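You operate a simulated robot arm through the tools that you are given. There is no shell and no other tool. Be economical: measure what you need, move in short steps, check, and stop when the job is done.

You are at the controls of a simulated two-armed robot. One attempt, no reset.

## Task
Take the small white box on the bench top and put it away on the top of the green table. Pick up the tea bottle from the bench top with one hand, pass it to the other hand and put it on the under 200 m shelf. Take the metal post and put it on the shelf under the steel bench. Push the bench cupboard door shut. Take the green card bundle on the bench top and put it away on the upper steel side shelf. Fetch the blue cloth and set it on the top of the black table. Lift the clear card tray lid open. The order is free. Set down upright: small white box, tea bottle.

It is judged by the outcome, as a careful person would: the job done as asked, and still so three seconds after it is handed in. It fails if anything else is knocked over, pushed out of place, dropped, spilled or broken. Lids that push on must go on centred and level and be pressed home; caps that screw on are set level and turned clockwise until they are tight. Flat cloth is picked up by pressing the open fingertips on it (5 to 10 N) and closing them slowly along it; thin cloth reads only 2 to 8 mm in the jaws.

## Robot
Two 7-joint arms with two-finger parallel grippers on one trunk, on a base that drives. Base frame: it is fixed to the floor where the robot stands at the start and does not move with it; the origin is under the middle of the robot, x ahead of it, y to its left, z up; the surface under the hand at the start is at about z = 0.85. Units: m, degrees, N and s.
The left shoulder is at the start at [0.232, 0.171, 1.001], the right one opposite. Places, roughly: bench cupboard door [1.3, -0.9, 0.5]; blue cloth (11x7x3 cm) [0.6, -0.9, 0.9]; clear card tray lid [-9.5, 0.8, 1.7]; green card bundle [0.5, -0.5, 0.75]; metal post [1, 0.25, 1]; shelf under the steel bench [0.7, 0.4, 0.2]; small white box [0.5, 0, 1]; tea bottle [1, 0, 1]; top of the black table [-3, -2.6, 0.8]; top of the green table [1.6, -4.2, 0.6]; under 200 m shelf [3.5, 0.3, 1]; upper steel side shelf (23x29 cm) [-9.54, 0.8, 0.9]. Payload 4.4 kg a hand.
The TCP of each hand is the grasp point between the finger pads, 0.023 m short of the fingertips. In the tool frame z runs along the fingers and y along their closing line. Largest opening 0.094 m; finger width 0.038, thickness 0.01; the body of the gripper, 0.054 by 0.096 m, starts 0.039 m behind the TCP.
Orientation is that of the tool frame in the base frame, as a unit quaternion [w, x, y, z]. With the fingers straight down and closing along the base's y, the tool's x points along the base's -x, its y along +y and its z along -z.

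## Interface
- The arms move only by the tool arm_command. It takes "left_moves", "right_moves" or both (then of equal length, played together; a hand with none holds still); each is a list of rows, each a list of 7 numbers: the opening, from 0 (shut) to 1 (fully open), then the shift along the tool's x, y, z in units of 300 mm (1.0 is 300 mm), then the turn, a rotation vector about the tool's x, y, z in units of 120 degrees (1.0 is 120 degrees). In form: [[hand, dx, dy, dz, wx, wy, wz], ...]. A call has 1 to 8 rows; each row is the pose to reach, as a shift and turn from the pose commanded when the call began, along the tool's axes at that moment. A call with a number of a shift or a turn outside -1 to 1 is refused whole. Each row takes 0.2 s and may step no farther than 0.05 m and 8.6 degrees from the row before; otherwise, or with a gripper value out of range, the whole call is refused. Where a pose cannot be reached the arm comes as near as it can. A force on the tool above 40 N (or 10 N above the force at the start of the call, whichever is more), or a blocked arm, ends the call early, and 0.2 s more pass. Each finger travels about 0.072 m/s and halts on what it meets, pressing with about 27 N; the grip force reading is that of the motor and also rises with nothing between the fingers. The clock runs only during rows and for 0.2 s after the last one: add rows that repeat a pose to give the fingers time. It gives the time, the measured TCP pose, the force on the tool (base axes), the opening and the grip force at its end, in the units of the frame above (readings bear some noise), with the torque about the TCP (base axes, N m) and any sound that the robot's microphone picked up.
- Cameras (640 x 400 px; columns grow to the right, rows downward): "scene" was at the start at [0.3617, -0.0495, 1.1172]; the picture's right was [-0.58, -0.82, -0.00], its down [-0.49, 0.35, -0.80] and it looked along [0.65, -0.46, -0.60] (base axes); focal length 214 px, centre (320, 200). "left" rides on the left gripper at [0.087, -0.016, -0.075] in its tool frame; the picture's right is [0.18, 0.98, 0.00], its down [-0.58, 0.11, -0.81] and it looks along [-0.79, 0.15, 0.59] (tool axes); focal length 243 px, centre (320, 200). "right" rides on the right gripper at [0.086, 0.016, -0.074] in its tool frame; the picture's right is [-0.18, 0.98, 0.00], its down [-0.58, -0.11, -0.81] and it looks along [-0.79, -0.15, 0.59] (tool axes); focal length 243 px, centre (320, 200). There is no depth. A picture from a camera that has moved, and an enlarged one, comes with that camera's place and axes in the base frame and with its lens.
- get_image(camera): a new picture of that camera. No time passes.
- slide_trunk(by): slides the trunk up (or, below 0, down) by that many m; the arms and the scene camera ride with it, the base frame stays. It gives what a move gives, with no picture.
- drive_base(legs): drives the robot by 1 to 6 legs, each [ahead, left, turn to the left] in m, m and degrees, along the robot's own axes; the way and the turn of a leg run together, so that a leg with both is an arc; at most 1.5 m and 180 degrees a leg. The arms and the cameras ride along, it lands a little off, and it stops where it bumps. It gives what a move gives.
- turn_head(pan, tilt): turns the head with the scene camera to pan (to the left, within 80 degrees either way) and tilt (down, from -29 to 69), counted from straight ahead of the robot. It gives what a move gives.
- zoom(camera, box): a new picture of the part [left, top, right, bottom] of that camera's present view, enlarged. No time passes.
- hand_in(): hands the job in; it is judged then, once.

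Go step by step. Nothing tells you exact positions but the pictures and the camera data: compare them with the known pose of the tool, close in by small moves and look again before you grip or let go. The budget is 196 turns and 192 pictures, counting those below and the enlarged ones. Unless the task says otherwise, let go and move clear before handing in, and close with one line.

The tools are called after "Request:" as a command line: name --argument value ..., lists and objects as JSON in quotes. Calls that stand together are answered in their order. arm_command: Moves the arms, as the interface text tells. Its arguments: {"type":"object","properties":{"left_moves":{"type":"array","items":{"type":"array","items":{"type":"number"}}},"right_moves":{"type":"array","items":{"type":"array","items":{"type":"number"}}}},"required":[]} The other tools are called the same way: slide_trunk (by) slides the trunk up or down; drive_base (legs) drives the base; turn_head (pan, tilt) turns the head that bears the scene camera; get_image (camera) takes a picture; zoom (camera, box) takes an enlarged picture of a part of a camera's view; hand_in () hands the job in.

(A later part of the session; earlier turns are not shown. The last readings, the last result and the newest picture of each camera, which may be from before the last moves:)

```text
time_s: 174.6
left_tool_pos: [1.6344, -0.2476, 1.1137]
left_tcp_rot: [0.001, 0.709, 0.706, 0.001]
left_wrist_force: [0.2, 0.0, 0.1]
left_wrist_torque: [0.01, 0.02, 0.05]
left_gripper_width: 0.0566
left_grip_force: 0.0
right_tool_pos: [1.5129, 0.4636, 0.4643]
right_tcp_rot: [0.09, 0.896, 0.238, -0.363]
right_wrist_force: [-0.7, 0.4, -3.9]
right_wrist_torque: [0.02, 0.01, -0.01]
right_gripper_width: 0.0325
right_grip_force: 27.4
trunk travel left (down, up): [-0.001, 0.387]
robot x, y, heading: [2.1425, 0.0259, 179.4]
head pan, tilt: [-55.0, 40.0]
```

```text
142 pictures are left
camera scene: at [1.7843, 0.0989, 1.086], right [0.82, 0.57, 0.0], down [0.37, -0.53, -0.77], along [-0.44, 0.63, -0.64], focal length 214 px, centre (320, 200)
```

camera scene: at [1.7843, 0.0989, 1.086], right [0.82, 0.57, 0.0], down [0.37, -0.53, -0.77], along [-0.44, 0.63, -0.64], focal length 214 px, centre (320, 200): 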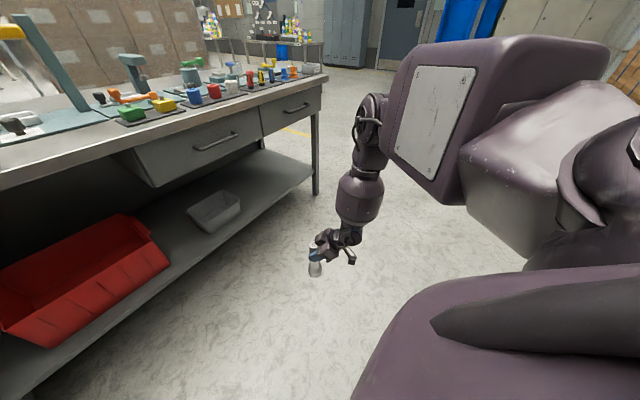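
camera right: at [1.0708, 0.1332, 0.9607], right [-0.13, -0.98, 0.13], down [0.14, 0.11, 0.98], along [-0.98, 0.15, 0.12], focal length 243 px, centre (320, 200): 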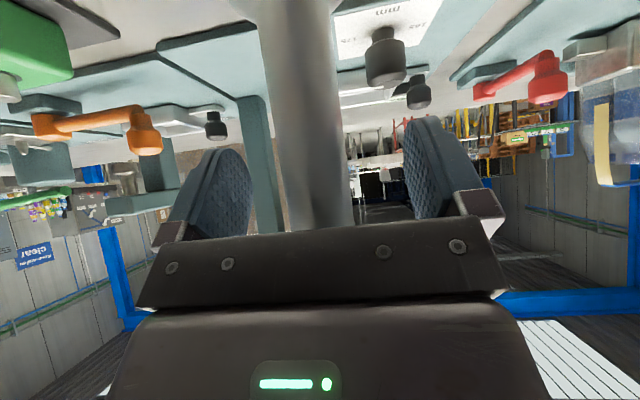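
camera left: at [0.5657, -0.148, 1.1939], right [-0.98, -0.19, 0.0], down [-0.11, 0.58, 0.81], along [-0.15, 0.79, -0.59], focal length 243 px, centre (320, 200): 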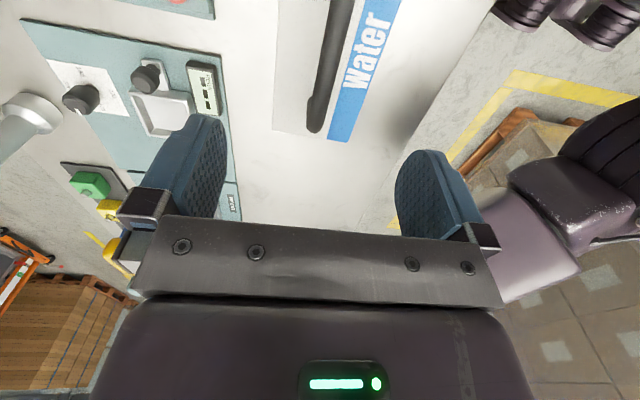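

The upper arm seems unable to drop below horizontal in this posture. I'll test the free left arm's low reach in the open to learn what posture can get down to shelf height.

Request:
arm_command --left_moves '[[0.6, -0.05, -0.05, 0.14, 0, 0, 0], [0.6, -0.1, -0.1, 0.28, 0, 0, 0], [0.6, -0.15, -0.15, 0.42, 0, 0, 0], [0.6, -0.2, -0.2, 0.56, 0, 0, 0], [0.6, -0.25, -0.25, 0.7, 0, 0, 0], [0.6, -0.3, -0.3, 0.84, 0, 0, 0], [0.6, -0.33, -0.33, 0.98, 0, 0, 0]]'

Request:
arm_command --left_moves '[[0.6, 0, 0, 0.15, 0, 0, 0], [0.6, 0, 0, 0.3, 0, 0, 0], [0.6, 0, 0, 0.45, 0, 0, 0], [0.6, 0, 0, 0.6, 0, 0, 0], [0.6, 0, 0, 0.75, 0, 0, 0], [0.6, 0, 0, 0.9, 0, 0, 0], [0.6, 0, 0, 1.0, 0, 0, 0]]'

Request:
arm_command --left_moves '[[0.6, 0, 0, 0.15, 0, 0, 0], [0.6, 0, 0, 0.3, 0, 0, 0], [0.6, 0, 0, 0.45, 0, 0, 0], [0.6, 0, 0, 0.6, 0, 0, 0]]'

Request:
turn_head --pan 55 --tilt 40

Request:
get_image --camera "scene"

```text
time_s: 176.2
left_tool_pos: [1.5347, -0.3467, 0.8143]
left_tcp_rot: [0.001, 0.709, 0.706, 0.0]
left_wrist_force: [0.5, 0.4, 0.7]
left_wrist_torque: [0.01, 0.02, 0.03]
left_gripper_width: 0.0566
left_grip_force: 0.0
right_tool_pos: [1.5126, 0.4636, 0.4645]
right_tcp_rot: [0.09, 0.897, 0.239, -0.362]
right_wrist_force: [0.2, -0.5, -3.1]
right_wrist_torque: [0.03, -0.02, 0.02]
right_gripper_width: 0.0327
right_grip_force: 26.8
trunk travel left (down, up): [-0.001, 0.387]
robot x, y, heading: [2.1413, 0.0231, 179.5]
head pan, tilt: [-55.0, 40.0]
```

```text
time_s: 177.8
left_tool_pos: [1.5372, -0.3476, 0.5165]
left_tcp_rot: [0.001, 0.708, 0.706, 0.0]
left_wrist_force: [0.3, 0.2, -0.4]
left_wrist_torque: [0.03, -0.03, 0.0]
left_gripper_width: 0.0563
left_grip_force: 0.0
right_tool_pos: [1.513, 0.4651, 0.4652]
right_tcp_rot: [0.089, 0.897, 0.238, -0.363]
right_wrist_force: [-0.4, 0.4, -4.1]
right_wrist_torque: [-0.03, -0.01, -0.01]
right_gripper_width: 0.0327
right_grip_force: 27.2
trunk travel left (down, up): [-0.001, 0.387]
robot x, y, heading: [2.135, 0.0289, 179.6]
head pan, tilt: [-55.0, 40.0]
```

```text
time_s: 178.8
left_tool_pos: [1.5345, -0.3455, 0.3384]
left_tcp_rot: [0.001, 0.709, 0.705, 0.001]
left_wrist_force: [-0.2, 1.2, 0.0]
left_wrist_torque: [-0.02, 0.02, 0.01]
left_gripper_width: 0.0565
left_grip_force: 0.1
right_tool_pos: [1.5129, 0.4645, 0.4658]
right_tcp_rot: [0.091, 0.897, 0.239, -0.361]
right_wrist_force: [-0.6, 0.1, -4.1]
right_wrist_torque: [0.0, -0.02, -0.03]
right_gripper_width: 0.0325
right_grip_force: 26.7
trunk travel left (down, up): [-0.001, 0.387]
robot x, y, heading: [2.1437, 0.0275, 179.8]
head pan, tilt: [-55.0, 40.0]
```

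```text
time_s: 180.7
left_tool_pos: [1.535, -0.3454, 0.3373]
left_tcp_rot: [0.0, 0.709, 0.705, 0.001]
left_wrist_force: [0.3, 0.5, 0.0]
left_wrist_torque: [-0.02, 0.02, 0.0]
left_gripper_width: 0.0562
left_grip_force: 0.0
right_tool_pos: [1.5132, 0.4641, 0.4654]
right_tcp_rot: [0.089, 0.897, 0.238, -0.362]
right_wrist_force: [0.1, -0.3, -3.8]
right_wrist_torque: [-0.02, -0.03, 0.0]
right_gripper_width: 0.0329
right_grip_force: 27.1
trunk travel left (down, up): [-0.001, 0.387]
robot x, y, heading: [2.1387, 0.0289, 179.7]
head pan, tilt: [55.0, 40.0]
```

```text
141 pictures are left
camera scene: at [1.7835, -0.0403, 1.0861], right [-0.82, 0.58, 0.0], down [0.37, 0.52, -0.77], along [-0.44, -0.62, -0.64], focal length 214 px, centre (320, 200)
```

scene: 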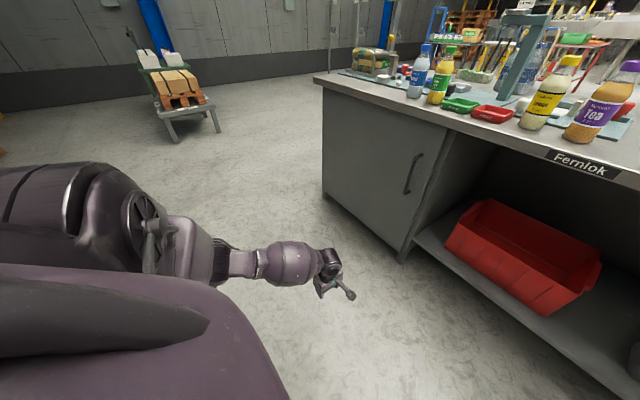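

The left arm gets down to z≈0.34 easily with its elbow low. I'll test whether it also holds a forward pitch down there: yaw back 90°, then pitch 45°.

Request:
arm_command --left_moves '[[0.6, 0, 0, -0.06, 0, 0, 0.07], [0.6, 0, 0, -0.12, 0, 0, 0.14], [0.6, 0, 0, -0.18, 0, 0, 0.21], [0.6, 0, 0, -0.24, 0, 0, 0.28], [0.6, 0, 0, -0.3, 0, 0, 0.35], [0.6, 0, 0, -0.3, 0, 0, 0.42], [0.6, 0, 0, -0.3, 0, 0, 0.49], [0.6, 0, 0, -0.3, 0, 0, 0.56]]'

Request:
arm_command --left_moves '[[0.6, 0, 0, 0, 0, 0, 0.065], [0.6, 0, 0, 0, 0, 0, 0.13], [0.6, 0, 0, 0, 0, 0, 0.19]]'

Request:
arm_command --left_moves '[[0.6, 0, 0, 0, 0, -0.065, 0], [0.6, 0, 0, 0, 0, -0.13, 0], [0.6, 0, 0, 0, 0, -0.19, 0], [0.6, 0, 0, 0, 0, -0.25, 0], [0.6, 0, 0, 0, 0, -0.315, 0], [0.6, 0, 0, 0, 0, -0.375, 0]]'

Request:
get_image --camera "scene"

```text
time_s: 182.4
left_tool_pos: [1.5356, -0.3441, 0.428]
left_tcp_rot: [0.0, 0.981, 0.194, 0.001]
left_wrist_force: [-0.2, 0.3, 0.7]
left_wrist_torque: [0.02, 0.03, 0.01]
left_gripper_width: 0.0564
left_grip_force: 0.1
right_tool_pos: [1.5132, 0.4645, 0.4654]
right_tcp_rot: [0.09, 0.896, 0.239, -0.362]
right_wrist_force: [0.4, -0.1, -3.7]
right_wrist_torque: [-0.01, -0.05, 0.01]
right_gripper_width: 0.0326
right_grip_force: 26.6
trunk travel left (down, up): [-0.001, 0.387]
robot x, y, heading: [2.143, 0.027, 179.4]
head pan, tilt: [55.0, 40.0]
```

```text
time_s: 183.2
left_tool_pos: [1.5352, -0.3459, 0.4279]
left_tcp_rot: [-0.001, 1.0, -0.003, 0.001]
left_wrist_force: [-0.5, -0.8, -1.4]
left_wrist_torque: [0.03, -0.01, 0.01]
left_gripper_width: 0.0562
left_grip_force: 0.1
right_tool_pos: [1.5121, 0.4629, 0.4656]
right_tcp_rot: [0.089, 0.897, 0.238, -0.362]
right_wrist_force: [0.2, 0.1, -3.8]
right_wrist_torque: [0.0, -0.03, 0.02]
right_gripper_width: 0.0327
right_grip_force: 27.0
trunk travel left (down, up): [-0.001, 0.387]
robot x, y, heading: [2.1427, 0.0288, 179.9]
head pan, tilt: [55.0, 40.0]
```

```text
time_s: 184.7
left_tool_pos: [1.5342, -0.345, 0.428]
left_tcp_rot: [-0.001, 0.924, -0.003, -0.383]
left_wrist_force: [0.3, -0.3, 0.0]
left_wrist_torque: [0.01, -0.03, -0.01]
left_gripper_width: 0.0563
left_grip_force: 0.0
right_tool_pos: [1.5128, 0.4648, 0.4644]
right_tcp_rot: [0.091, 0.896, 0.239, -0.362]
right_wrist_force: [0.5, -0.1, -4.6]
right_wrist_torque: [0.0, -0.03, -0.01]
right_gripper_width: 0.0322
right_grip_force: 26.7
trunk travel left (down, up): [-0.001, 0.387]
robot x, y, heading: [2.1422, 0.0305, 179.6]
head pan, tilt: [55.0, 40.0]
```

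```text
140 pictures are left
camera scene: at [1.7835, -0.0403, 1.0861], right [-0.82, 0.58, 0.0], down [0.37, 0.52, -0.77], along [-0.44, -0.63, -0.64], focal length 214 px, centre (320, 200)
```

scene: 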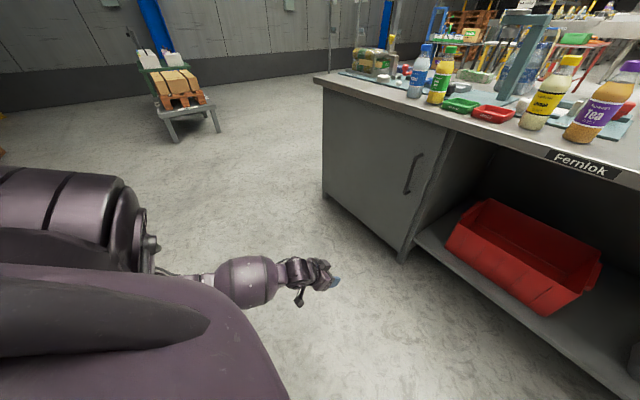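

The left arm holds the 45° pitch low without trouble, so it should place the post. I'll raise both hands, set the post back on the bench with the right, and re-grip it with the left.

Request:
arm_command --right_moves '[[0, -0.1, 0, -0.104, 0, 0, 0], [0, -0.2, 0, -0.207, 0, 0, 0], [0, -0.3, 0, -0.311, 0, 0, 0], [0, -0.4, 0, -0.414, 0, 0, 0], [0, -0.5, 0, -0.518, 0, 0, 0], [0, -0.6, 0, -0.622, 0, 0, 0], [0, -0.694, 0, -0.719, 0, 0, 0]]' --left_moves '[[0.9, -0.1, 0, -0.1, 0, 0, 0], [0.9, -0.2, 0, -0.2, 0, 0, 0], [0.9, -0.3, 0, -0.3, 0, 0, 0], [0.9, -0.4, 0, -0.4, 0, 0, 0], [0.9, -0.5, 0, -0.5, 0, 0, 0], [0.9, -0.6, 0, -0.6, 0, 0, 0], [0.9, -0.707, 0, -0.707, 0, 0, 0]]'

Request:
arm_command --right_moves '[[0, -0.1, 0, -0.104, 0, 0, 0], [0, -0.2, 0, -0.207, 0, 0, 0], [0, -0.3, 0, -0.311, 0, 0, 0], [0, -0.4, 0, -0.414, 0, 0, 0], [0, -0.5, 0, -0.518, 0, 0, 0], [0, -0.6, 0, -0.622, 0, 0, 0], [0, -0.66, 0, -0.684, 0, 0, 0]]' --left_moves '[[0.9, -0.1, 0, -0.1, 0, 0, 0], [0.9, -0.2, 0, -0.2, 0, 0, 0], [0.9, -0.3, 0, -0.3, 0, 0, 0], [0.9, -0.4, 0, -0.4, 0, 0, 0], [0.9, -0.5, 0, -0.5, 0, 0, 0], [0.9, -0.6, 0, -0.6, 0, 0, 0], [0.9, -0.707, 0, -0.707, 0, 0, 0]]'

Request:
turn_head --pan 0 --tilt 35

Request:
get_image --camera "scene"

```text
time_s: 186.2
left_tool_pos: [1.5359, -0.3475, 0.7286]
left_tcp_rot: [-0.001, 0.924, -0.002, -0.382]
left_wrist_force: [-0.1, 0.1, 0.5]
left_wrist_torque: [0.0, -0.01, -0.01]
left_gripper_width: 0.0847
left_grip_force: 0.1
right_tool_pos: [1.4928, 0.4741, 0.7758]
right_tcp_rot: [-0.005, 0.857, 0.32, -0.403]
right_wrist_force: [2.2, -0.7, -5.8]
right_wrist_torque: [-0.05, -0.05, -0.01]
right_gripper_width: 0.0326
right_grip_force: 27.1
trunk travel left (down, up): [-0.001, 0.387]
robot x, y, heading: [2.1374, 0.0259, 180.0]
head pan, tilt: [55.0, 40.0]
```

```text
time_s: 187.8
left_tool_pos: [1.532, -0.3442, 1.0268]
left_tcp_rot: [-0.001, 0.924, -0.002, -0.382]
left_wrist_force: [-0.4, -0.2, -0.4]
left_wrist_torque: [0.0, 0.01, 0.01]
left_gripper_width: 0.0848
left_grip_force: 0.1
right_tool_pos: [1.5067, 0.4622, 1.054]
right_tcp_rot: [0.096, 0.896, 0.238, -0.361]
right_wrist_force: [0.4, 0.2, -3.5]
right_wrist_torque: [-0.03, -0.04, 0.02]
right_gripper_width: 0.0326
right_grip_force: 26.6
trunk travel left (down, up): [-0.001, 0.387]
robot x, y, heading: [2.1426, 0.0262, 179.8]
head pan, tilt: [55.0, 40.0]
```

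```text
time_s: 189.1
left_tool_pos: [1.5312, -0.345, 1.0255]
left_tcp_rot: [-0.001, 0.924, -0.002, -0.382]
left_wrist_force: [-0.6, 0.2, 0.1]
left_wrist_torque: [-0.02, 0.0, -0.01]
left_gripper_width: 0.0849
left_grip_force: 0.1
right_tool_pos: [1.5055, 0.4608, 1.0548]
right_tcp_rot: [0.096, 0.896, 0.238, -0.362]
right_wrist_force: [0.9, -0.4, -4.1]
right_wrist_torque: [0.01, -0.01, -0.01]
right_gripper_width: 0.0325
right_grip_force: 27.2
trunk travel left (down, up): [-0.001, 0.387]
robot x, y, heading: [2.1411, 0.0258, 179.5]
head pan, tilt: [0.0, 35.0]
```

```text
139 pictures are left
camera scene: at [1.7446, 0.0295, 1.0936], right [0.0, 1.0, 0.0], down [0.57, 0.0, -0.82], along [-0.82, 0.0, -0.57], focal length 214 px, centre (320, 200)
```

scene: 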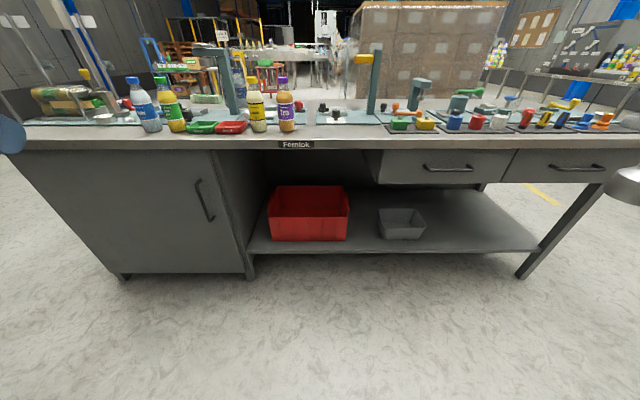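

Request:
arm_command --left_moves '[[0.9, 0, 0, -0.15, 0, 0, 0], [0.9, 0, 0, -0.3, 0, 0, 0], [0.9, 0, 0, -0.47, 0, 0, 0]]'

Request:
drive_base --legs '[[0, 0.3, 0], [0.42, 0, 0]]'

Request:
turn_head --pan -20 --tilt 35

Request:
get_image --camera "scene"

```text
refused: row 3 steps farther than a row can; nothing moved
```

```text
time_s: 194.5
left_tool_pos: [1.1183, -0.6521, 1.0257]
left_tcp_rot: [0.002, 0.924, 0.004, -0.382]
left_wrist_force: [-0.2, -0.5, -0.4]
left_wrist_torque: [0.0, -0.02, 0.0]
left_gripper_width: 0.0848
left_grip_force: 0.0
right_tool_pos: [1.0818, 0.1541, 1.0544]
right_tcp_rot: [0.099, 0.894, 0.245, -0.362]
right_wrist_force: [0.0, 0.7, -4.6]
right_wrist_torque: [0.03, 0.02, -0.01]
right_gripper_width: 0.0324
right_grip_force: 27.4
trunk travel left (down, up): [-0.001, 0.387]
robot x, y, heading: [1.7238, -0.2728, -179.6]
head pan, tilt: [0.0, 35.0]
```

```text
time_s: 195.3
left_tool_pos: [1.1188, -0.6524, 1.0266]
left_tcp_rot: [0.002, 0.924, 0.004, -0.381]
left_wrist_force: [-0.7, -0.3, -0.4]
left_wrist_torque: [0.03, -0.02, 0.01]
left_gripper_width: 0.0846
left_grip_force: 0.0
right_tool_pos: [1.0816, 0.1528, 1.0555]
right_tcp_rot: [0.099, 0.894, 0.245, -0.362]
right_wrist_force: [0.5, 0.2, -4.4]
right_wrist_torque: [0.01, 0.0, 0.01]
right_gripper_width: 0.0326
right_grip_force: 27.2
trunk travel left (down, up): [-0.001, 0.387]
robot x, y, heading: [1.7204, -0.277, -179.5]
head pan, tilt: [-20.0, 35.0]
```

```text
138 pictures are left
camera scene: at [1.3312, -0.2451, 1.0936], right [0.33, 0.94, 0.0], down [0.54, -0.19, -0.82], along [-0.77, 0.27, -0.57], focal length 214 px, centre (320, 200)
```

scene: 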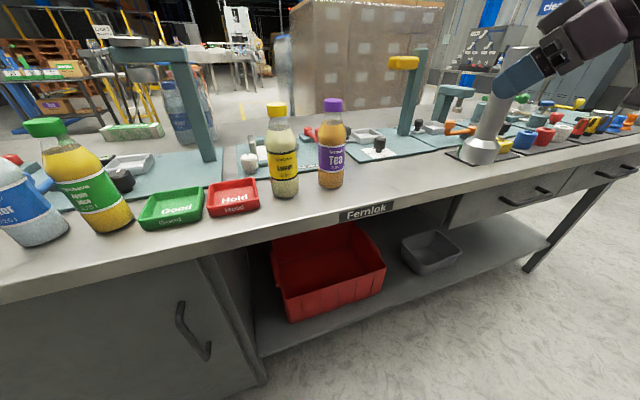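

Request:
arm_command --right_moves '[[0, -0.075, -0.062, 0.073, 0, 0, 0], [0, -0.15, -0.125, 0.146, 0, 0, 0], [0, -0.226, -0.187, 0.219, 0, 0, 0], [0, -0.13, -0.187, 0.318, 0, 0, 0], [0, -0.07, -0.187, 0.38, 0, 0, 0], [0, -0.053, -0.187, 0.398, 0, 0, 0], [0, -0.046, -0.187, 0.405, 0, 0, 0], [0, -0.041, -0.187, 0.41, 0, 0, 0]]'

Request:
zoom --camera "scene" --box '[380, 50, 600, 200]'

```text
time_s: 197.1
left_tool_pos: [1.1202, -0.6521, 1.0283]
left_tcp_rot: [0.001, 0.923, 0.004, -0.384]
left_wrist_force: [0.1, 0.2, -0.3]
left_wrist_torque: [-0.01, 0.0, 0.02]
left_gripper_width: 0.0846
left_grip_force: 0.1
right_tool_pos: [0.9731, 0.1543, 0.9793]
right_tcp_rot: [0.097, 0.893, 0.244, -0.366]
right_wrist_force: [-0.8, 7.3, 20.6]
right_wrist_torque: [0.3, 0.42, -0.09]
right_gripper_width: 0.0326
right_grip_force: 27.2
trunk travel left (down, up): [-0.001, 0.387]
robot x, y, heading: [1.7236, -0.2741, -179.4]
head pan, tilt: [-20.0, 35.0]
```

```text
2.67 times, centred on (490, 125) of scene
camera zoom: at [1.3331, -0.2452, 1.0948], right [0.33, 0.94, 0.0], down [0.54, -0.19, -0.82], along [-0.77, 0.27, -0.57], focal length 572 px, centre (-133, 400)
```

zoom: 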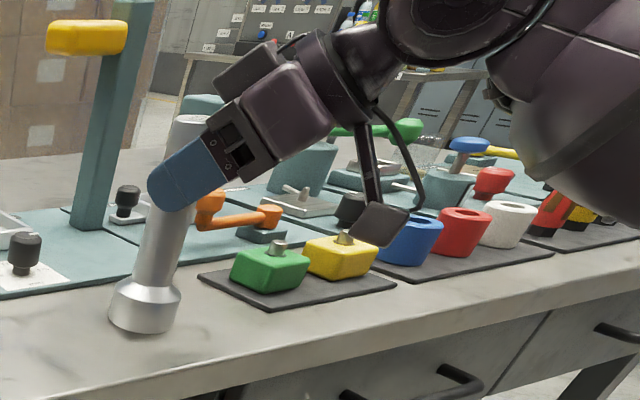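

Request:
arm_command --right_moves '[[0, 0, 0, -0.004, 0, 0, 0], [0.3, 0, 0, -0.004, 0, 0, 0], [0.6, 0, 0, -0.004, 0, 0, 0], [0.75, 0, 0, -0.004, 0, 0, 0], [0.75, 0, 0, -0.1, 0, 0, 0], [0.75, 0, 0, -0.25, 0, 0, 0], [0.75, 0, 0, -0.4, 0, 0, 0], [0.75, 0, 0, -0.55, 0, 0, 0]]'

Request:
drive_base --legs '[[-0.15, 0, 0], [0, -0.72, 0]]'

Request:
turn_head --pan 20 --tilt 35

Request:
get_image --camera "scene"

Request:
get_image --camera "left"

```text
time_s: 198.9
left_tool_pos: [1.1194, -0.6525, 1.0259]
left_tcp_rot: [0.002, 0.924, 0.004, -0.382]
left_wrist_force: [0.7, 0.4, -0.6]
left_wrist_torque: [0.0, 0.03, 0.0]
left_gripper_width: 0.0847
left_grip_force: 0.2
right_tool_pos: [1.072, 0.2115, 1.0934]
right_tcp_rot: [0.099, 0.894, 0.245, -0.362]
right_wrist_force: [-0.1, -1.0, -0.4]
right_wrist_torque: [0.02, -0.01, -0.01]
right_gripper_width: 0.0703
right_grip_force: 0.0
trunk travel left (down, up): [-0.001, 0.387]
robot x, y, heading: [1.7241, -0.2725, -179.4]
head pan, tilt: [-20.0, 35.0]
```

```text
time_s: 206.6
left_tool_pos: [1.264, 0.0708, 1.0267]
left_tcp_rot: [0.002, 0.924, 0.006, -0.383]
left_wrist_force: [0.1, -0.1, 0.2]
left_wrist_torque: [-0.01, 0.01, 0.02]
left_gripper_width: 0.0846
left_grip_force: 0.1
right_tool_pos: [1.2118, 0.9327, 1.0927]
right_tcp_rot: [0.099, 0.894, 0.246, -0.361]
right_wrist_force: [0.7, -0.4, -0.7]
right_wrist_torque: [0.04, -0.01, -0.02]
right_gripper_width: 0.0705
right_grip_force: 0.0
trunk travel left (down, up): [-0.001, 0.387]
robot x, y, heading: [1.868, 0.4508, -179.6]
head pan, tilt: [-20.0, 35.0]
```

```text
time_s: 207.7
left_tool_pos: [1.2632, 0.0699, 1.0274]
left_tcp_rot: [0.001, 0.924, 0.005, -0.383]
left_wrist_force: [0.3, -0.3, 0.8]
left_wrist_torque: [0.01, -0.01, 0.02]
left_gripper_width: 0.0844
left_grip_force: 0.0
right_tool_pos: [1.212, 0.9335, 1.0936]
right_tcp_rot: [0.099, 0.894, 0.245, -0.361]
right_wrist_force: [-0.7, -0.3, 0.6]
right_wrist_torque: [0.02, 0.01, 0.01]
right_gripper_width: 0.0707
right_grip_force: 0.0
trunk travel left (down, up): [-0.001, 0.387]
robot x, y, heading: [1.8627, 0.4527, -179.5]
head pan, tilt: [20.0, 35.0]
```

```text
136 pictures are left
camera scene: at [1.4741, 0.4176, 1.0937], right [-0.35, 0.94, 0.0], down [0.54, 0.2, -0.82], along [-0.77, -0.29, -0.57], focal length 214 px, centre (320, 200)
```

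scene: 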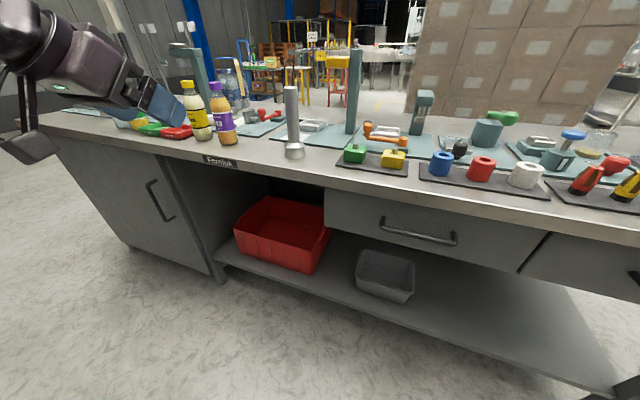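

```text
135 pictures are left
camera left: at [1.377, 0.0883, 1.0177], right [0.14, -0.98, -0.13], down [0.16, -0.11, 0.98], along [-0.98, -0.16, 0.14], focal length 243 px, centre (320, 200)
```

left: 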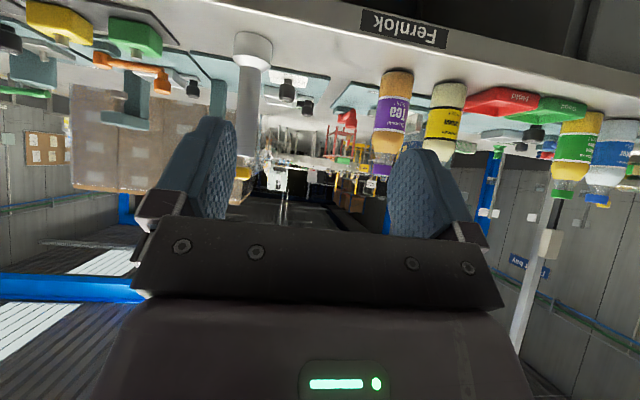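

Request:
drive_base --legs '[[0.17, -0.083, 0]]'

Request:
arm_command --left_moves '[[0.9, 0.09, 0, 0.09, 0, 0, 0], [0.9, 0.118, 0, 0.118, 0, 0, 0]]'

Request:
get_image --camera "left"

```text
time_s: 209.3
left_tool_pos: [1.09, 0.1499, 1.0256]
left_tcp_rot: [0.002, 0.924, 0.005, -0.382]
left_wrist_force: [0.0, -0.1, -0.1]
left_wrist_torque: [-0.01, 0.01, 0.02]
left_gripper_width: 0.0846
left_grip_force: 0.0
right_tool_pos: [1.0408, 1.013, 1.0936]
right_tcp_rot: [0.099, 0.894, 0.245, -0.361]
right_wrist_force: [-0.5, -0.9, -0.4]
right_wrist_torque: [-0.02, -0.01, -0.01]
right_gripper_width: 0.0705
right_grip_force: 0.0
trunk travel left (down, up): [-0.001, 0.387]
robot x, y, heading: [1.6949, 0.5304, -179.5]
head pan, tilt: [20.0, 35.0]
```

```text
time_s: 209.9
left_tool_pos: [1.0904, 0.1519, 0.9758]
left_tcp_rot: [0.002, 0.924, 0.005, -0.383]
left_wrist_force: [0.5, 0.6, -0.5]
left_wrist_torque: [-0.01, -0.01, -0.02]
left_gripper_width: 0.0848
left_grip_force: 0.1
right_tool_pos: [1.0411, 1.0132, 1.0952]
right_tcp_rot: [0.099, 0.894, 0.245, -0.362]
right_wrist_force: [-0.2, 0.4, 1.0]
right_wrist_torque: [0.0, 0.04, 0.0]
right_gripper_width: 0.0704
right_grip_force: 0.0
trunk travel left (down, up): [-0.001, 0.387]
robot x, y, heading: [1.6913, 0.5374, -179.2]
head pan, tilt: [20.0, 35.0]
```

```text
134 pictures are left
camera left: at [1.2049, 0.1686, 0.9675], right [0.14, -0.98, -0.13], down [0.16, -0.11, 0.98], along [-0.98, -0.16, 0.14], focal length 243 px, centre (320, 200)
```

left: 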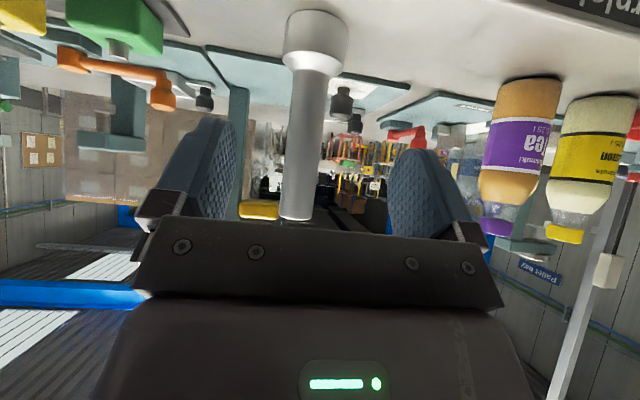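

Request:
arm_command --left_moves '[[0.9, -0.1, 0, 0.1, 0, 0, 0], [0.9, -0.2, 0, 0.2, 0, 0, 0], [0.9, -0.276, 0, 0.276, 0, 0, 0], [0.4, -0.276, 0, 0.276, 0, 0, 0], [0, -0.276, 0, 0.276, 0, 0, 0], [0, -0.276, 0, 0.276, 0, 0, 0], [0, -0.276, 0, 0.276, 0, 0, 0], [0, -0.276, 0, 0.276, 0, 0, 0]]'

Request:
zoom --camera "scene" --box '[100, 50, 400, 200]'

```text
time_s: 211.7
left_tool_pos: [0.9724, 0.1477, 0.9781]
left_tcp_rot: [0.002, 0.924, 0.005, -0.382]
left_wrist_force: [-1.1, 0.7, 3.1]
left_wrist_torque: [0.11, 0.37, -0.01]
left_gripper_width: 0.0324
left_grip_force: 27.2
right_tool_pos: [1.0405, 1.0128, 1.0942]
right_tcp_rot: [0.099, 0.894, 0.245, -0.361]
right_wrist_force: [0.7, 0.3, 0.0]
right_wrist_torque: [0.03, 0.01, -0.05]
right_gripper_width: 0.0705
right_grip_force: 0.0
trunk travel left (down, up): [-0.001, 0.387]
robot x, y, heading: [1.6907, 0.5337, -179.5]
head pan, tilt: [20.0, 35.0]
```

```text
2.13 times, centred on (250, 125) of scene
camera zoom: at [1.3026, 0.4974, 1.0938], right [-0.35, 0.94, 0.0], down [0.54, 0.2, -0.82], along [-0.77, -0.29, -0.57], focal length 458 px, centre (469, 360)
```

zoom: 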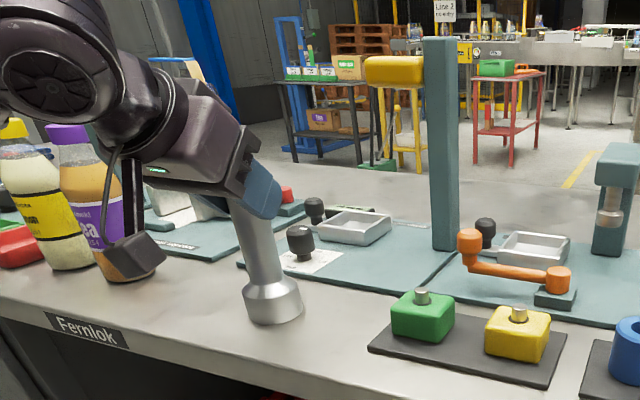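

Request:
arm_command --left_moves '[[0, -0.06, 0, -0.06, 0, 0, 0], [0, -0.14, 0, -0.14, 0, 0, 0], [0, -0.2, 0, -0.2, 0, 0, 0]]'

Request:
drive_base --legs '[[-0.45, 0, 0], [0, -0.117, 0]]'

Request:
arm_command --left_moves '[[0, 0.11, 0, 0.08, 0, 0, 0], [0, 0.22, 0, 0.16, 0, 0, 0], [0, 0.33, 0, 0.24, 0, 0, 0], [0, 0.44, 0, 0.32, 0, 0, 0], [0, 0.55, 0, 0.4, 0, 0, 0], [0, 0.66, 0, 0.48, 0, 0, 0], [0, 0.77, 0, 0.56, 0, 0, 0], [0, 0.86, 0, 0.63, 0, 0, 0]]'

Request:
arm_command --left_moves '[[0, 0.11, 0, 0.11, 0, 0, 0], [0, 0.22, 0, 0.22, 0, 0, 0], [0, 0.33, 0, 0.33, 0, 0, 0], [0, 0.44, 0, 0.44, 0, 0, 0]]'

Request:
get_image --camera "scene"

```text
time_s: 212.5
left_tool_pos: [0.9735, 0.1481, 1.0603]
left_tcp_rot: [0.001, 0.924, 0.005, -0.381]
left_wrist_force: [0.3, 0.1, -4.7]
left_wrist_torque: [0.01, 0.0, -0.04]
left_gripper_width: 0.0323
left_grip_force: 26.2
right_tool_pos: [1.0405, 1.0136, 1.0945]
right_tcp_rot: [0.099, 0.894, 0.246, -0.361]
right_wrist_force: [0.0, 0.0, 0.4]
right_wrist_torque: [0.01, 0.02, 0.03]
right_gripper_width: 0.0706
right_grip_force: 0.1
trunk travel left (down, up): [-0.001, 0.387]
robot x, y, heading: [1.6929, 0.5284, -179.3]
head pan, tilt: [20.0, 35.0]
```

```text
time_s: 216.5
left_tool_pos: [1.4267, 0.2714, 1.0614]
left_tcp_rot: [0.001, 0.924, 0.004, -0.381]
left_wrist_force: [1.1, 0.2, -4.0]
left_wrist_torque: [-0.02, -0.04, 0.01]
left_gripper_width: 0.0326
left_grip_force: 26.6
right_tool_pos: [1.4955, 1.1369, 1.0928]
right_tcp_rot: [0.099, 0.894, 0.245, -0.362]
right_wrist_force: [0.2, 0.2, 1.1]
right_wrist_torque: [0.0, 0.0, -0.01]
right_gripper_width: 0.0703
right_grip_force: 0.0
trunk travel left (down, up): [-0.001, 0.387]
robot x, y, heading: [2.1453, 0.6503, -179.8]
head pan, tilt: [20.0, 35.0]
```

```text
time_s: 218.3
left_tool_pos: [1.4768, 0.2701, 0.7424]
left_tcp_rot: [0.002, 0.924, 0.005, -0.382]
left_wrist_force: [-0.5, 0.9, -3.8]
left_wrist_torque: [0.0, 0.01, 0.0]
left_gripper_width: 0.0323
left_grip_force: 27.2
right_tool_pos: [1.4953, 1.1361, 1.0927]
right_tcp_rot: [0.098, 0.895, 0.245, -0.361]
right_wrist_force: [-1.1, 0.4, 0.4]
right_wrist_torque: [-0.01, 0.0, -0.02]
right_gripper_width: 0.0705
right_grip_force: 0.0
trunk travel left (down, up): [-0.001, 0.387]
robot x, y, heading: [2.1483, 0.6522, -179.9]
head pan, tilt: [20.0, 35.0]
```

```text
time_s: 219.3
left_tool_pos: [1.4746, 0.2714, 0.5569]
left_tcp_rot: [0.002, 0.924, 0.005, -0.382]
left_wrist_force: [-0.1, -0.3, -3.9]
left_wrist_torque: [0.04, -0.03, 0.02]
left_gripper_width: 0.0323
left_grip_force: 27.6
right_tool_pos: [1.4942, 1.1369, 1.0936]
right_tcp_rot: [0.099, 0.894, 0.244, -0.362]
right_wrist_force: [0.5, 0.1, 0.4]
right_wrist_torque: [0.0, 0.02, 0.02]
right_gripper_width: 0.0703
right_grip_force: 0.1
trunk travel left (down, up): [-0.001, 0.387]
robot x, y, heading: [2.1443, 0.6524, -179.6]
head pan, tilt: [20.0, 35.0]
```

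```text
132 pictures are left
camera scene: at [1.7561, 0.6196, 1.0935], right [-0.35, 0.94, 0.0], down [0.54, 0.2, -0.82], along [-0.77, -0.29, -0.57], focal length 214 px, centre (320, 200)
```

scene: 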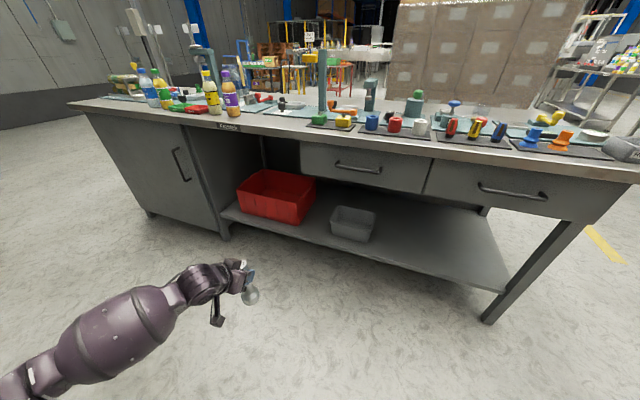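

Request:
arm_command --left_moves '[[0, 0.1, 0, 0.1, 0, 0, 0], [0, 0.2, 0, 0.2, 0, 0, 0], [0, 0.295, 0, 0.295, 0, 0, 0]]'

Request:
drive_base --legs '[[0.42, 0, 0]]'

Request:
turn_head --pan 20 --tilt 50

Request:
get_image --camera "scene"

Request:
get_image --camera "left"

```text
time_s: 220.1
left_tool_pos: [1.4757, 0.2709, 0.431]
left_tcp_rot: [0.002, 0.924, 0.005, -0.383]
left_wrist_force: [0.3, -0.5, -4.7]
left_wrist_torque: [0.02, -0.02, 0.02]
left_gripper_width: 0.0329
left_grip_force: 27.3
right_tool_pos: [1.4954, 1.1366, 1.0939]
right_tcp_rot: [0.099, 0.895, 0.244, -0.361]
right_wrist_force: [-0.4, -0.2, -0.5]
right_wrist_torque: [-0.01, 0.01, -0.03]
right_gripper_width: 0.0707
right_grip_force: 0.2
trunk travel left (down, up): [-0.001, 0.387]
robot x, y, heading: [2.148, 0.6524, -179.2]
head pan, tilt: [20.0, 35.0]
```

```text
time_s: 222.7
left_tool_pos: [1.0537, 0.2654, 0.4321]
left_tcp_rot: [0.001, 0.924, 0.004, -0.382]
left_wrist_force: [-0.2, 0.0, -3.7]
left_wrist_torque: [0.0, -0.03, -0.02]
left_gripper_width: 0.0324
left_grip_force: 27.3
right_tool_pos: [1.0736, 1.1314, 1.0929]
right_tcp_rot: [0.099, 0.894, 0.246, -0.361]
right_wrist_force: [0.0, -0.1, 0.2]
right_wrist_torque: [0.02, 0.01, -0.01]
right_gripper_width: 0.0706
right_grip_force: 0.0
trunk travel left (down, up): [-0.001, 0.387]
robot x, y, heading: [1.727, 0.6456, -179.5]
head pan, tilt: [20.0, 35.0]
```

```text
time_s: 223.4
left_tool_pos: [1.0539, 0.2666, 0.4307]
left_tcp_rot: [0.002, 0.924, 0.006, -0.382]
left_wrist_force: [-0.8, -0.2, -4.4]
left_wrist_torque: [-0.04, -0.05, 0.0]
left_gripper_width: 0.0325
left_grip_force: 27.1
right_tool_pos: [1.0734, 1.1323, 1.0939]
right_tcp_rot: [0.099, 0.894, 0.246, -0.361]
right_wrist_force: [0.1, 0.2, -0.8]
right_wrist_torque: [0.0, -0.02, 0.0]
right_gripper_width: 0.0702
right_grip_force: 0.0
trunk travel left (down, up): [-0.001, 0.387]
robot x, y, heading: [1.7236, 0.647, -179.5]
head pan, tilt: [20.0, 50.0]
```

```text
131 pictures are left
camera scene: at [1.3449, 0.6195, 1.0719], right [-0.35, 0.94, 0.0], down [0.72, 0.27, -0.64], along [-0.6, -0.23, -0.77], focal length 214 px, centre (320, 200)
```

scene: 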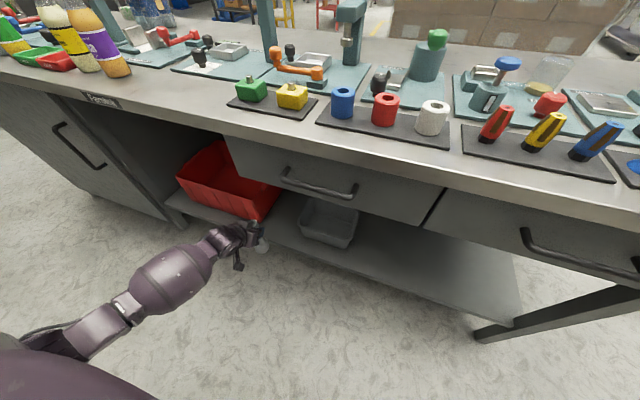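

```text
130 pictures are left
camera left: at [1.1694, 0.2843, 0.4234], right [0.14, -0.98, -0.13], down [0.16, -0.11, 0.98], along [-0.98, -0.16, 0.14], focal length 243 px, centre (320, 200)
```

left: 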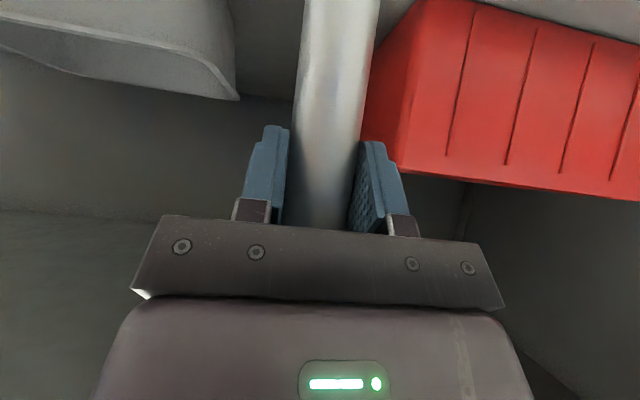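

The post is lined up between the bin and the tray. I'll ease forward to x≈0.92 and lower it until it touches.

Request:
drive_base --legs '[[0.137, 0, 0]]'

Request:
get_image --camera "left"

Request:
zoom --camera "scene" --box '[120, 120, 400, 320]'

```text
time_s: 224.8
left_tool_pos: [0.9185, 0.2639, 0.4305]
left_tcp_rot: [0.002, 0.924, 0.006, -0.381]
left_wrist_force: [-0.3, -0.3, -3.3]
left_wrist_torque: [0.0, -0.02, -0.01]
left_gripper_width: 0.0325
left_grip_force: 27.3
right_tool_pos: [0.9348, 1.1313, 1.0935]
right_tcp_rot: [0.099, 0.894, 0.245, -0.361]
right_wrist_force: [0.0, -0.9, -0.3]
right_wrist_torque: [0.04, -0.01, 0.01]
right_gripper_width: 0.0707
right_grip_force: 0.0
trunk travel left (down, up): [-0.001, 0.387]
robot x, y, heading: [1.5887, 0.6495, -179.6]
head pan, tilt: [20.0, 50.0]
```

```text
129 pictures are left
camera left: at [1.0324, 0.2821, 0.4231], right [0.14, -0.98, -0.13], down [0.16, -0.11, 0.98], along [-0.98, -0.16, 0.14], focal length 243 px, centre (320, 200)
```

left: 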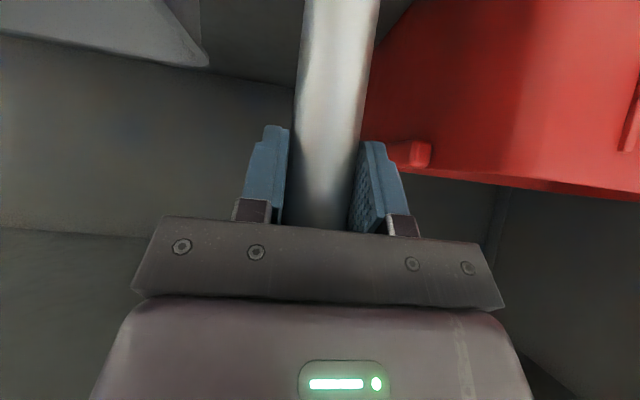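

```text
2.00 times, centred on (260, 220) of scene
camera zoom: at [1.2071, 0.6176, 1.0717], right [-0.35, 0.94, 0.0], down [0.72, 0.27, -0.64], along [-0.6, -0.23, -0.77], focal length 429 px, centre (440, 160)
```

zoom: 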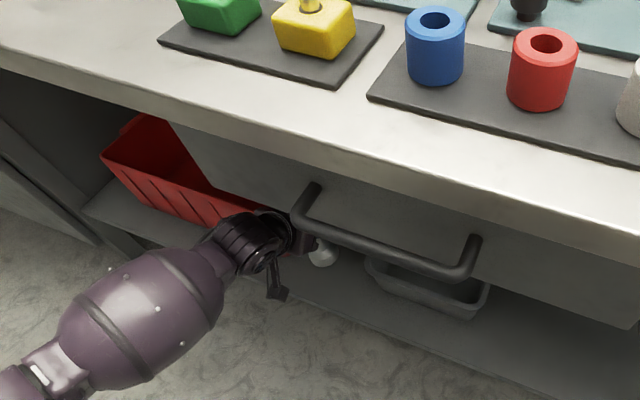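

Request:
arm_command --left_moves '[[0, 0.059, 0, 0.059, 0, 0, 0], [0, 0.094, 0, 0.094, 0, 0, 0], [0, 0.108, 0, 0.108, 0, 0, 0], [0, 0.12, 0, 0.12, 0, 0, 0], [0, 0.13, 0, 0.13, 0, 0, 0], [0, 0.14, 0, 0.14, 0, 0, 0]]'

Request:
get_image --camera "left"

```text
time_s: 226.2
left_tool_pos: [0.9163, 0.2638, 0.3732]
left_tcp_rot: [0.002, 0.924, 0.005, -0.382]
left_wrist_force: [1.6, 0.1, 1.6]
left_wrist_torque: [-0.07, -0.13, 0.0]
left_gripper_width: 0.0325
left_grip_force: 27.0
right_tool_pos: [0.9369, 1.1295, 1.0948]
right_tcp_rot: [0.099, 0.894, 0.246, -0.361]
right_wrist_force: [-0.8, -0.2, -0.4]
right_wrist_torque: [0.04, -0.01, 0.0]
right_gripper_width: 0.0705
right_grip_force: 0.1
trunk travel left (down, up): [-0.001, 0.387]
robot x, y, heading: [1.588, 0.6479, -179.5]
head pan, tilt: [20.0, 50.0]
```

```text
127 pictures are left
camera left: at [1.0323, 0.2825, 0.3653], right [0.14, -0.98, -0.13], down [0.16, -0.11, 0.98], along [-0.98, -0.16, 0.14], focal length 243 px, centre (320, 200)
```

left: 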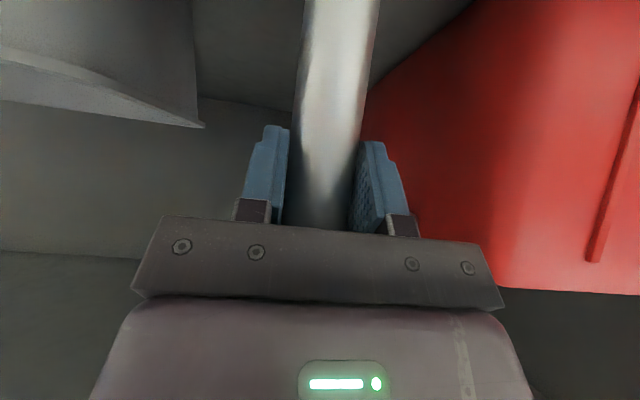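

Request:
arm_command --left_moves '[[0, 0.005, 0, 0.005, 0, 0, 0], [0, 0.008, 0, 0.008, 0, 0, 0], [0, 0.008, 0, 0.008, 0, 0, 0]]'

```text
time_s: 227.0
left_tool_pos: [0.9165, 0.2645, 0.3732]
left_tcp_rot: [0.002, 0.923, 0.004, -0.385]
left_wrist_force: [4.7, -2.5, 23.4]
left_wrist_torque: [-0.11, -0.04, 0.12]
left_gripper_width: 0.0326
left_grip_force: 27.4
right_tool_pos: [0.9373, 1.1305, 1.0947]
right_tcp_rot: [0.099, 0.894, 0.246, -0.361]
right_wrist_force: [0.2, 0.9, -1.1]
right_wrist_torque: [-0.02, 0.0, 0.01]
right_gripper_width: 0.0706
right_grip_force: 0.1
trunk travel left (down, up): [-0.001, 0.387]
robot x, y, heading: [1.5903, 0.6413, -179.5]
head pan, tilt: [20.0, 50.0]
```

Firm contact. I'll release just wide enough and withdraw straight back.

Request:
arm_command --left_moves '[[0, -0.006, 0, -0.006, 0, 0, 0], [0.45, -0.006, 0, -0.006, 0, 0, 0], [0.6, -0.006, 0, -0.006, 0, 0, 0], [0.6, -0.006, 0, -0.006, 0, 0, 0], [0.6, 0.04, 0, -0.05, 0, 0, 0], [0.6, 0.09, 0, -0.1, 0, 0, 0], [0.6, 0.14, 0, -0.15, 0, 0, 0]]'

Request:
get_image --camera "left"

```text
time_s: 228.6
left_tool_pos: [0.9804, 0.2646, 0.3716]
left_tcp_rot: [0.003, 0.924, 0.006, -0.382]
left_wrist_force: [0.7, -0.1, 0.7]
left_wrist_torque: [-0.01, 0.03, 0.02]
left_gripper_width: 0.0563
left_grip_force: 0.1
right_tool_pos: [0.9362, 1.1295, 1.0939]
right_tcp_rot: [0.098, 0.894, 0.245, -0.362]
right_wrist_force: [0.2, -0.1, 1.4]
right_wrist_torque: [-0.03, -0.03, 0.01]
right_gripper_width: 0.0704
right_grip_force: 0.0
trunk travel left (down, up): [-0.001, 0.387]
robot x, y, heading: [1.5844, 0.6479, -179.3]
head pan, tilt: [20.0, 50.0]
```

```text
126 pictures are left
camera left: at [1.0949, 0.2826, 0.3636], right [0.14, -0.98, -0.13], down [0.16, -0.11, 0.98], along [-0.98, -0.16, 0.14], focal length 243 px, centre (320, 200)
```

left: 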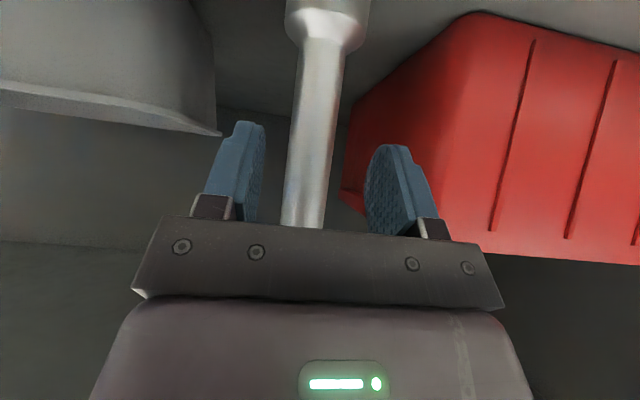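

Request:
drive_base --legs '[[-0.5, 0, 0]]'

Request:
turn_head --pan 15 --tilt 35

Request:
get_image --camera "scene"

```text
time_s: 231.5
left_tool_pos: [1.4672, 0.2743, 0.372]
left_tcp_rot: [-0.001, 0.924, 0.0, -0.382]
left_wrist_force: [0.0, -0.2, 0.0]
left_wrist_torque: [0.01, 0.01, -0.01]
left_gripper_width: 0.0564
left_grip_force: 0.1
right_tool_pos: [1.4339, 1.1395, 1.0937]
right_tcp_rot: [0.097, 0.895, 0.241, -0.362]
right_wrist_force: [0.8, 0.2, 0.2]
right_wrist_torque: [-0.02, 0.0, 0.0]
right_gripper_width: 0.0707
right_grip_force: 0.0
trunk travel left (down, up): [-0.001, 0.387]
robot x, y, heading: [2.0821, 0.6508, 180.1]
head pan, tilt: [20.0, 50.0]
```

```text
time_s: 232.2
left_tool_pos: [1.4684, 0.274, 0.371]
left_tcp_rot: [-0.001, 0.924, 0.0, -0.382]
left_wrist_force: [-0.5, -0.4, 0.6]
left_wrist_torque: [0.05, -0.01, 0.0]
left_gripper_width: 0.0563
left_grip_force: 0.0
right_tool_pos: [1.4338, 1.1389, 1.0936]
right_tcp_rot: [0.097, 0.895, 0.242, -0.361]
right_wrist_force: [-0.3, 0.2, 0.4]
right_wrist_torque: [0.01, 0.03, -0.02]
right_gripper_width: 0.0705
right_grip_force: 0.0
trunk travel left (down, up): [-0.001, 0.387]
robot x, y, heading: [2.0811, 0.6459, 180.2]
head pan, tilt: [15.0, 35.0]
```

```text
125 pictures are left
camera scene: at [1.6872, 0.6279, 1.0936], right [-0.26, 0.97, 0.0], down [0.55, 0.15, -0.82], along [-0.79, -0.21, -0.57], focal length 214 px, centre (320, 200)
```

scene: 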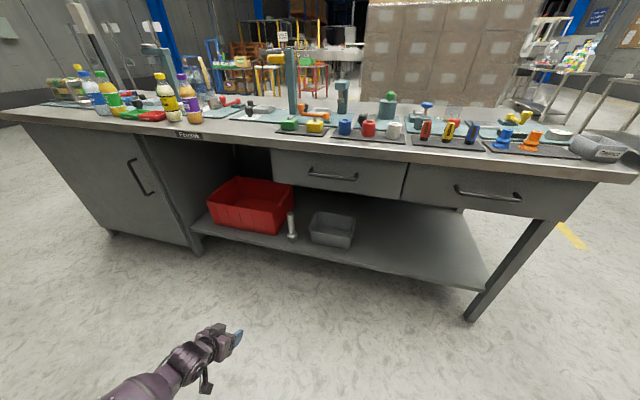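

The post stands on the shelf. Next is the tea bottle: the right hand, nearly level at 15° pitch, picks it low, and the left takes it higher up from the side. I'll set up the hands.

Request:
arm_command --right_moves '[[0.8, -0.011, 0.1, 0.07, 0.031, -0.036, 0.0186], [0.8, -0.023, 0.2, 0.14, 0.0626, -0.072, 0.037], [0.8, -0.034, 0.3, 0.21, 0.094, -0.108, 0.056], [0.8, -0.046, 0.4, 0.28, 0.125, -0.145, 0.074], [0.8, -0.057, 0.5, 0.35, 0.156, -0.181, 0.093], [0.8, -0.069, 0.6, 0.42, 0.188, -0.217, 0.111], [0.8, -0.08, 0.69, 0.49, 0.219, -0.253, 0.13]]' --left_moves '[[0.9, -0.1, 0, -0.1, 0, 0, 0], [0.9, -0.2, 0, -0.2, 0, 0, 0], [0.9, -0.3, 0, -0.3, 0, 0, 0], [0.9, -0.4, 0, -0.4, 0, 0, 0], [0.9, -0.5, 0, -0.5, 0, 0, 0], [0.9, -0.6, 0, -0.6, 0, 0, 0], [0.9, -0.7, 0, -0.7, 0, 0, 0]]'

Request:
arm_command --left_moves '[[0.9, -0.1, 0, -0.1, 0, 0, 0], [0.9, -0.2, 0, -0.2, 0, 0, 0], [0.9, -0.3, 0, -0.3, 0, 0, 0], [0.9, -0.4, 0, -0.4, 0, 0, 0], [0.9, -0.5, 0, -0.5, 0, 0, 0], [0.9, -0.6, 0, -0.6, 0, 0, 0], [0.9, -0.7, 0, -0.7, 0, 0, 0], [0.9, -0.75, 0, -0.8, 0, 0, 0]]'

```text
time_s: 233.8
left_tool_pos: [1.4682, 0.2708, 0.6632]
left_tcp_rot: [0.001, 0.925, 0.001, -0.381]
left_wrist_force: [0.4, -1.6, 0.3]
left_wrist_torque: [-0.02, -0.02, 0.03]
left_gripper_width: 0.0844
left_grip_force: 0.2
right_tool_pos: [1.4044, 0.8988, 1.0126]
right_tcp_rot: [0.003, 0.791, -0.001, -0.612]
right_wrist_force: [-0.9, 1.0, -6.8]
right_wrist_torque: [0.01, 0.41, 0.07]
right_gripper_width: 0.0753
right_grip_force: 0.1
right hand out of reach, approached as far as the arm can: row 6, 7
trunk travel left (down, up): [-0.001, 0.387]
robot x, y, heading: [2.0766, 0.6516, 179.9]
head pan, tilt: [15.0, 35.0]
```

```text
time_s: 235.6
left_tool_pos: [1.4784, 0.2733, 0.998]
left_tcp_rot: [0.0, 0.925, 0.0, -0.381]
left_wrist_force: [0.0, 0.1, 0.0]
left_wrist_torque: [-0.03, -0.01, 0.02]
left_gripper_width: 0.0846
left_grip_force: 0.0
right_tool_pos: [1.406, 0.9007, 1.0117]
right_tcp_rot: [0.001, 0.792, -0.001, -0.61]
right_wrist_force: [0.0, 0.6, -0.2]
right_wrist_torque: [-0.01, 0.04, -0.02]
right_gripper_width: 0.0751
right_grip_force: 0.1
trunk travel left (down, up): [-0.001, 0.387]
robot x, y, heading: [2.0796, 0.6489, 180.1]
head pan, tilt: [15.0, 35.0]
```

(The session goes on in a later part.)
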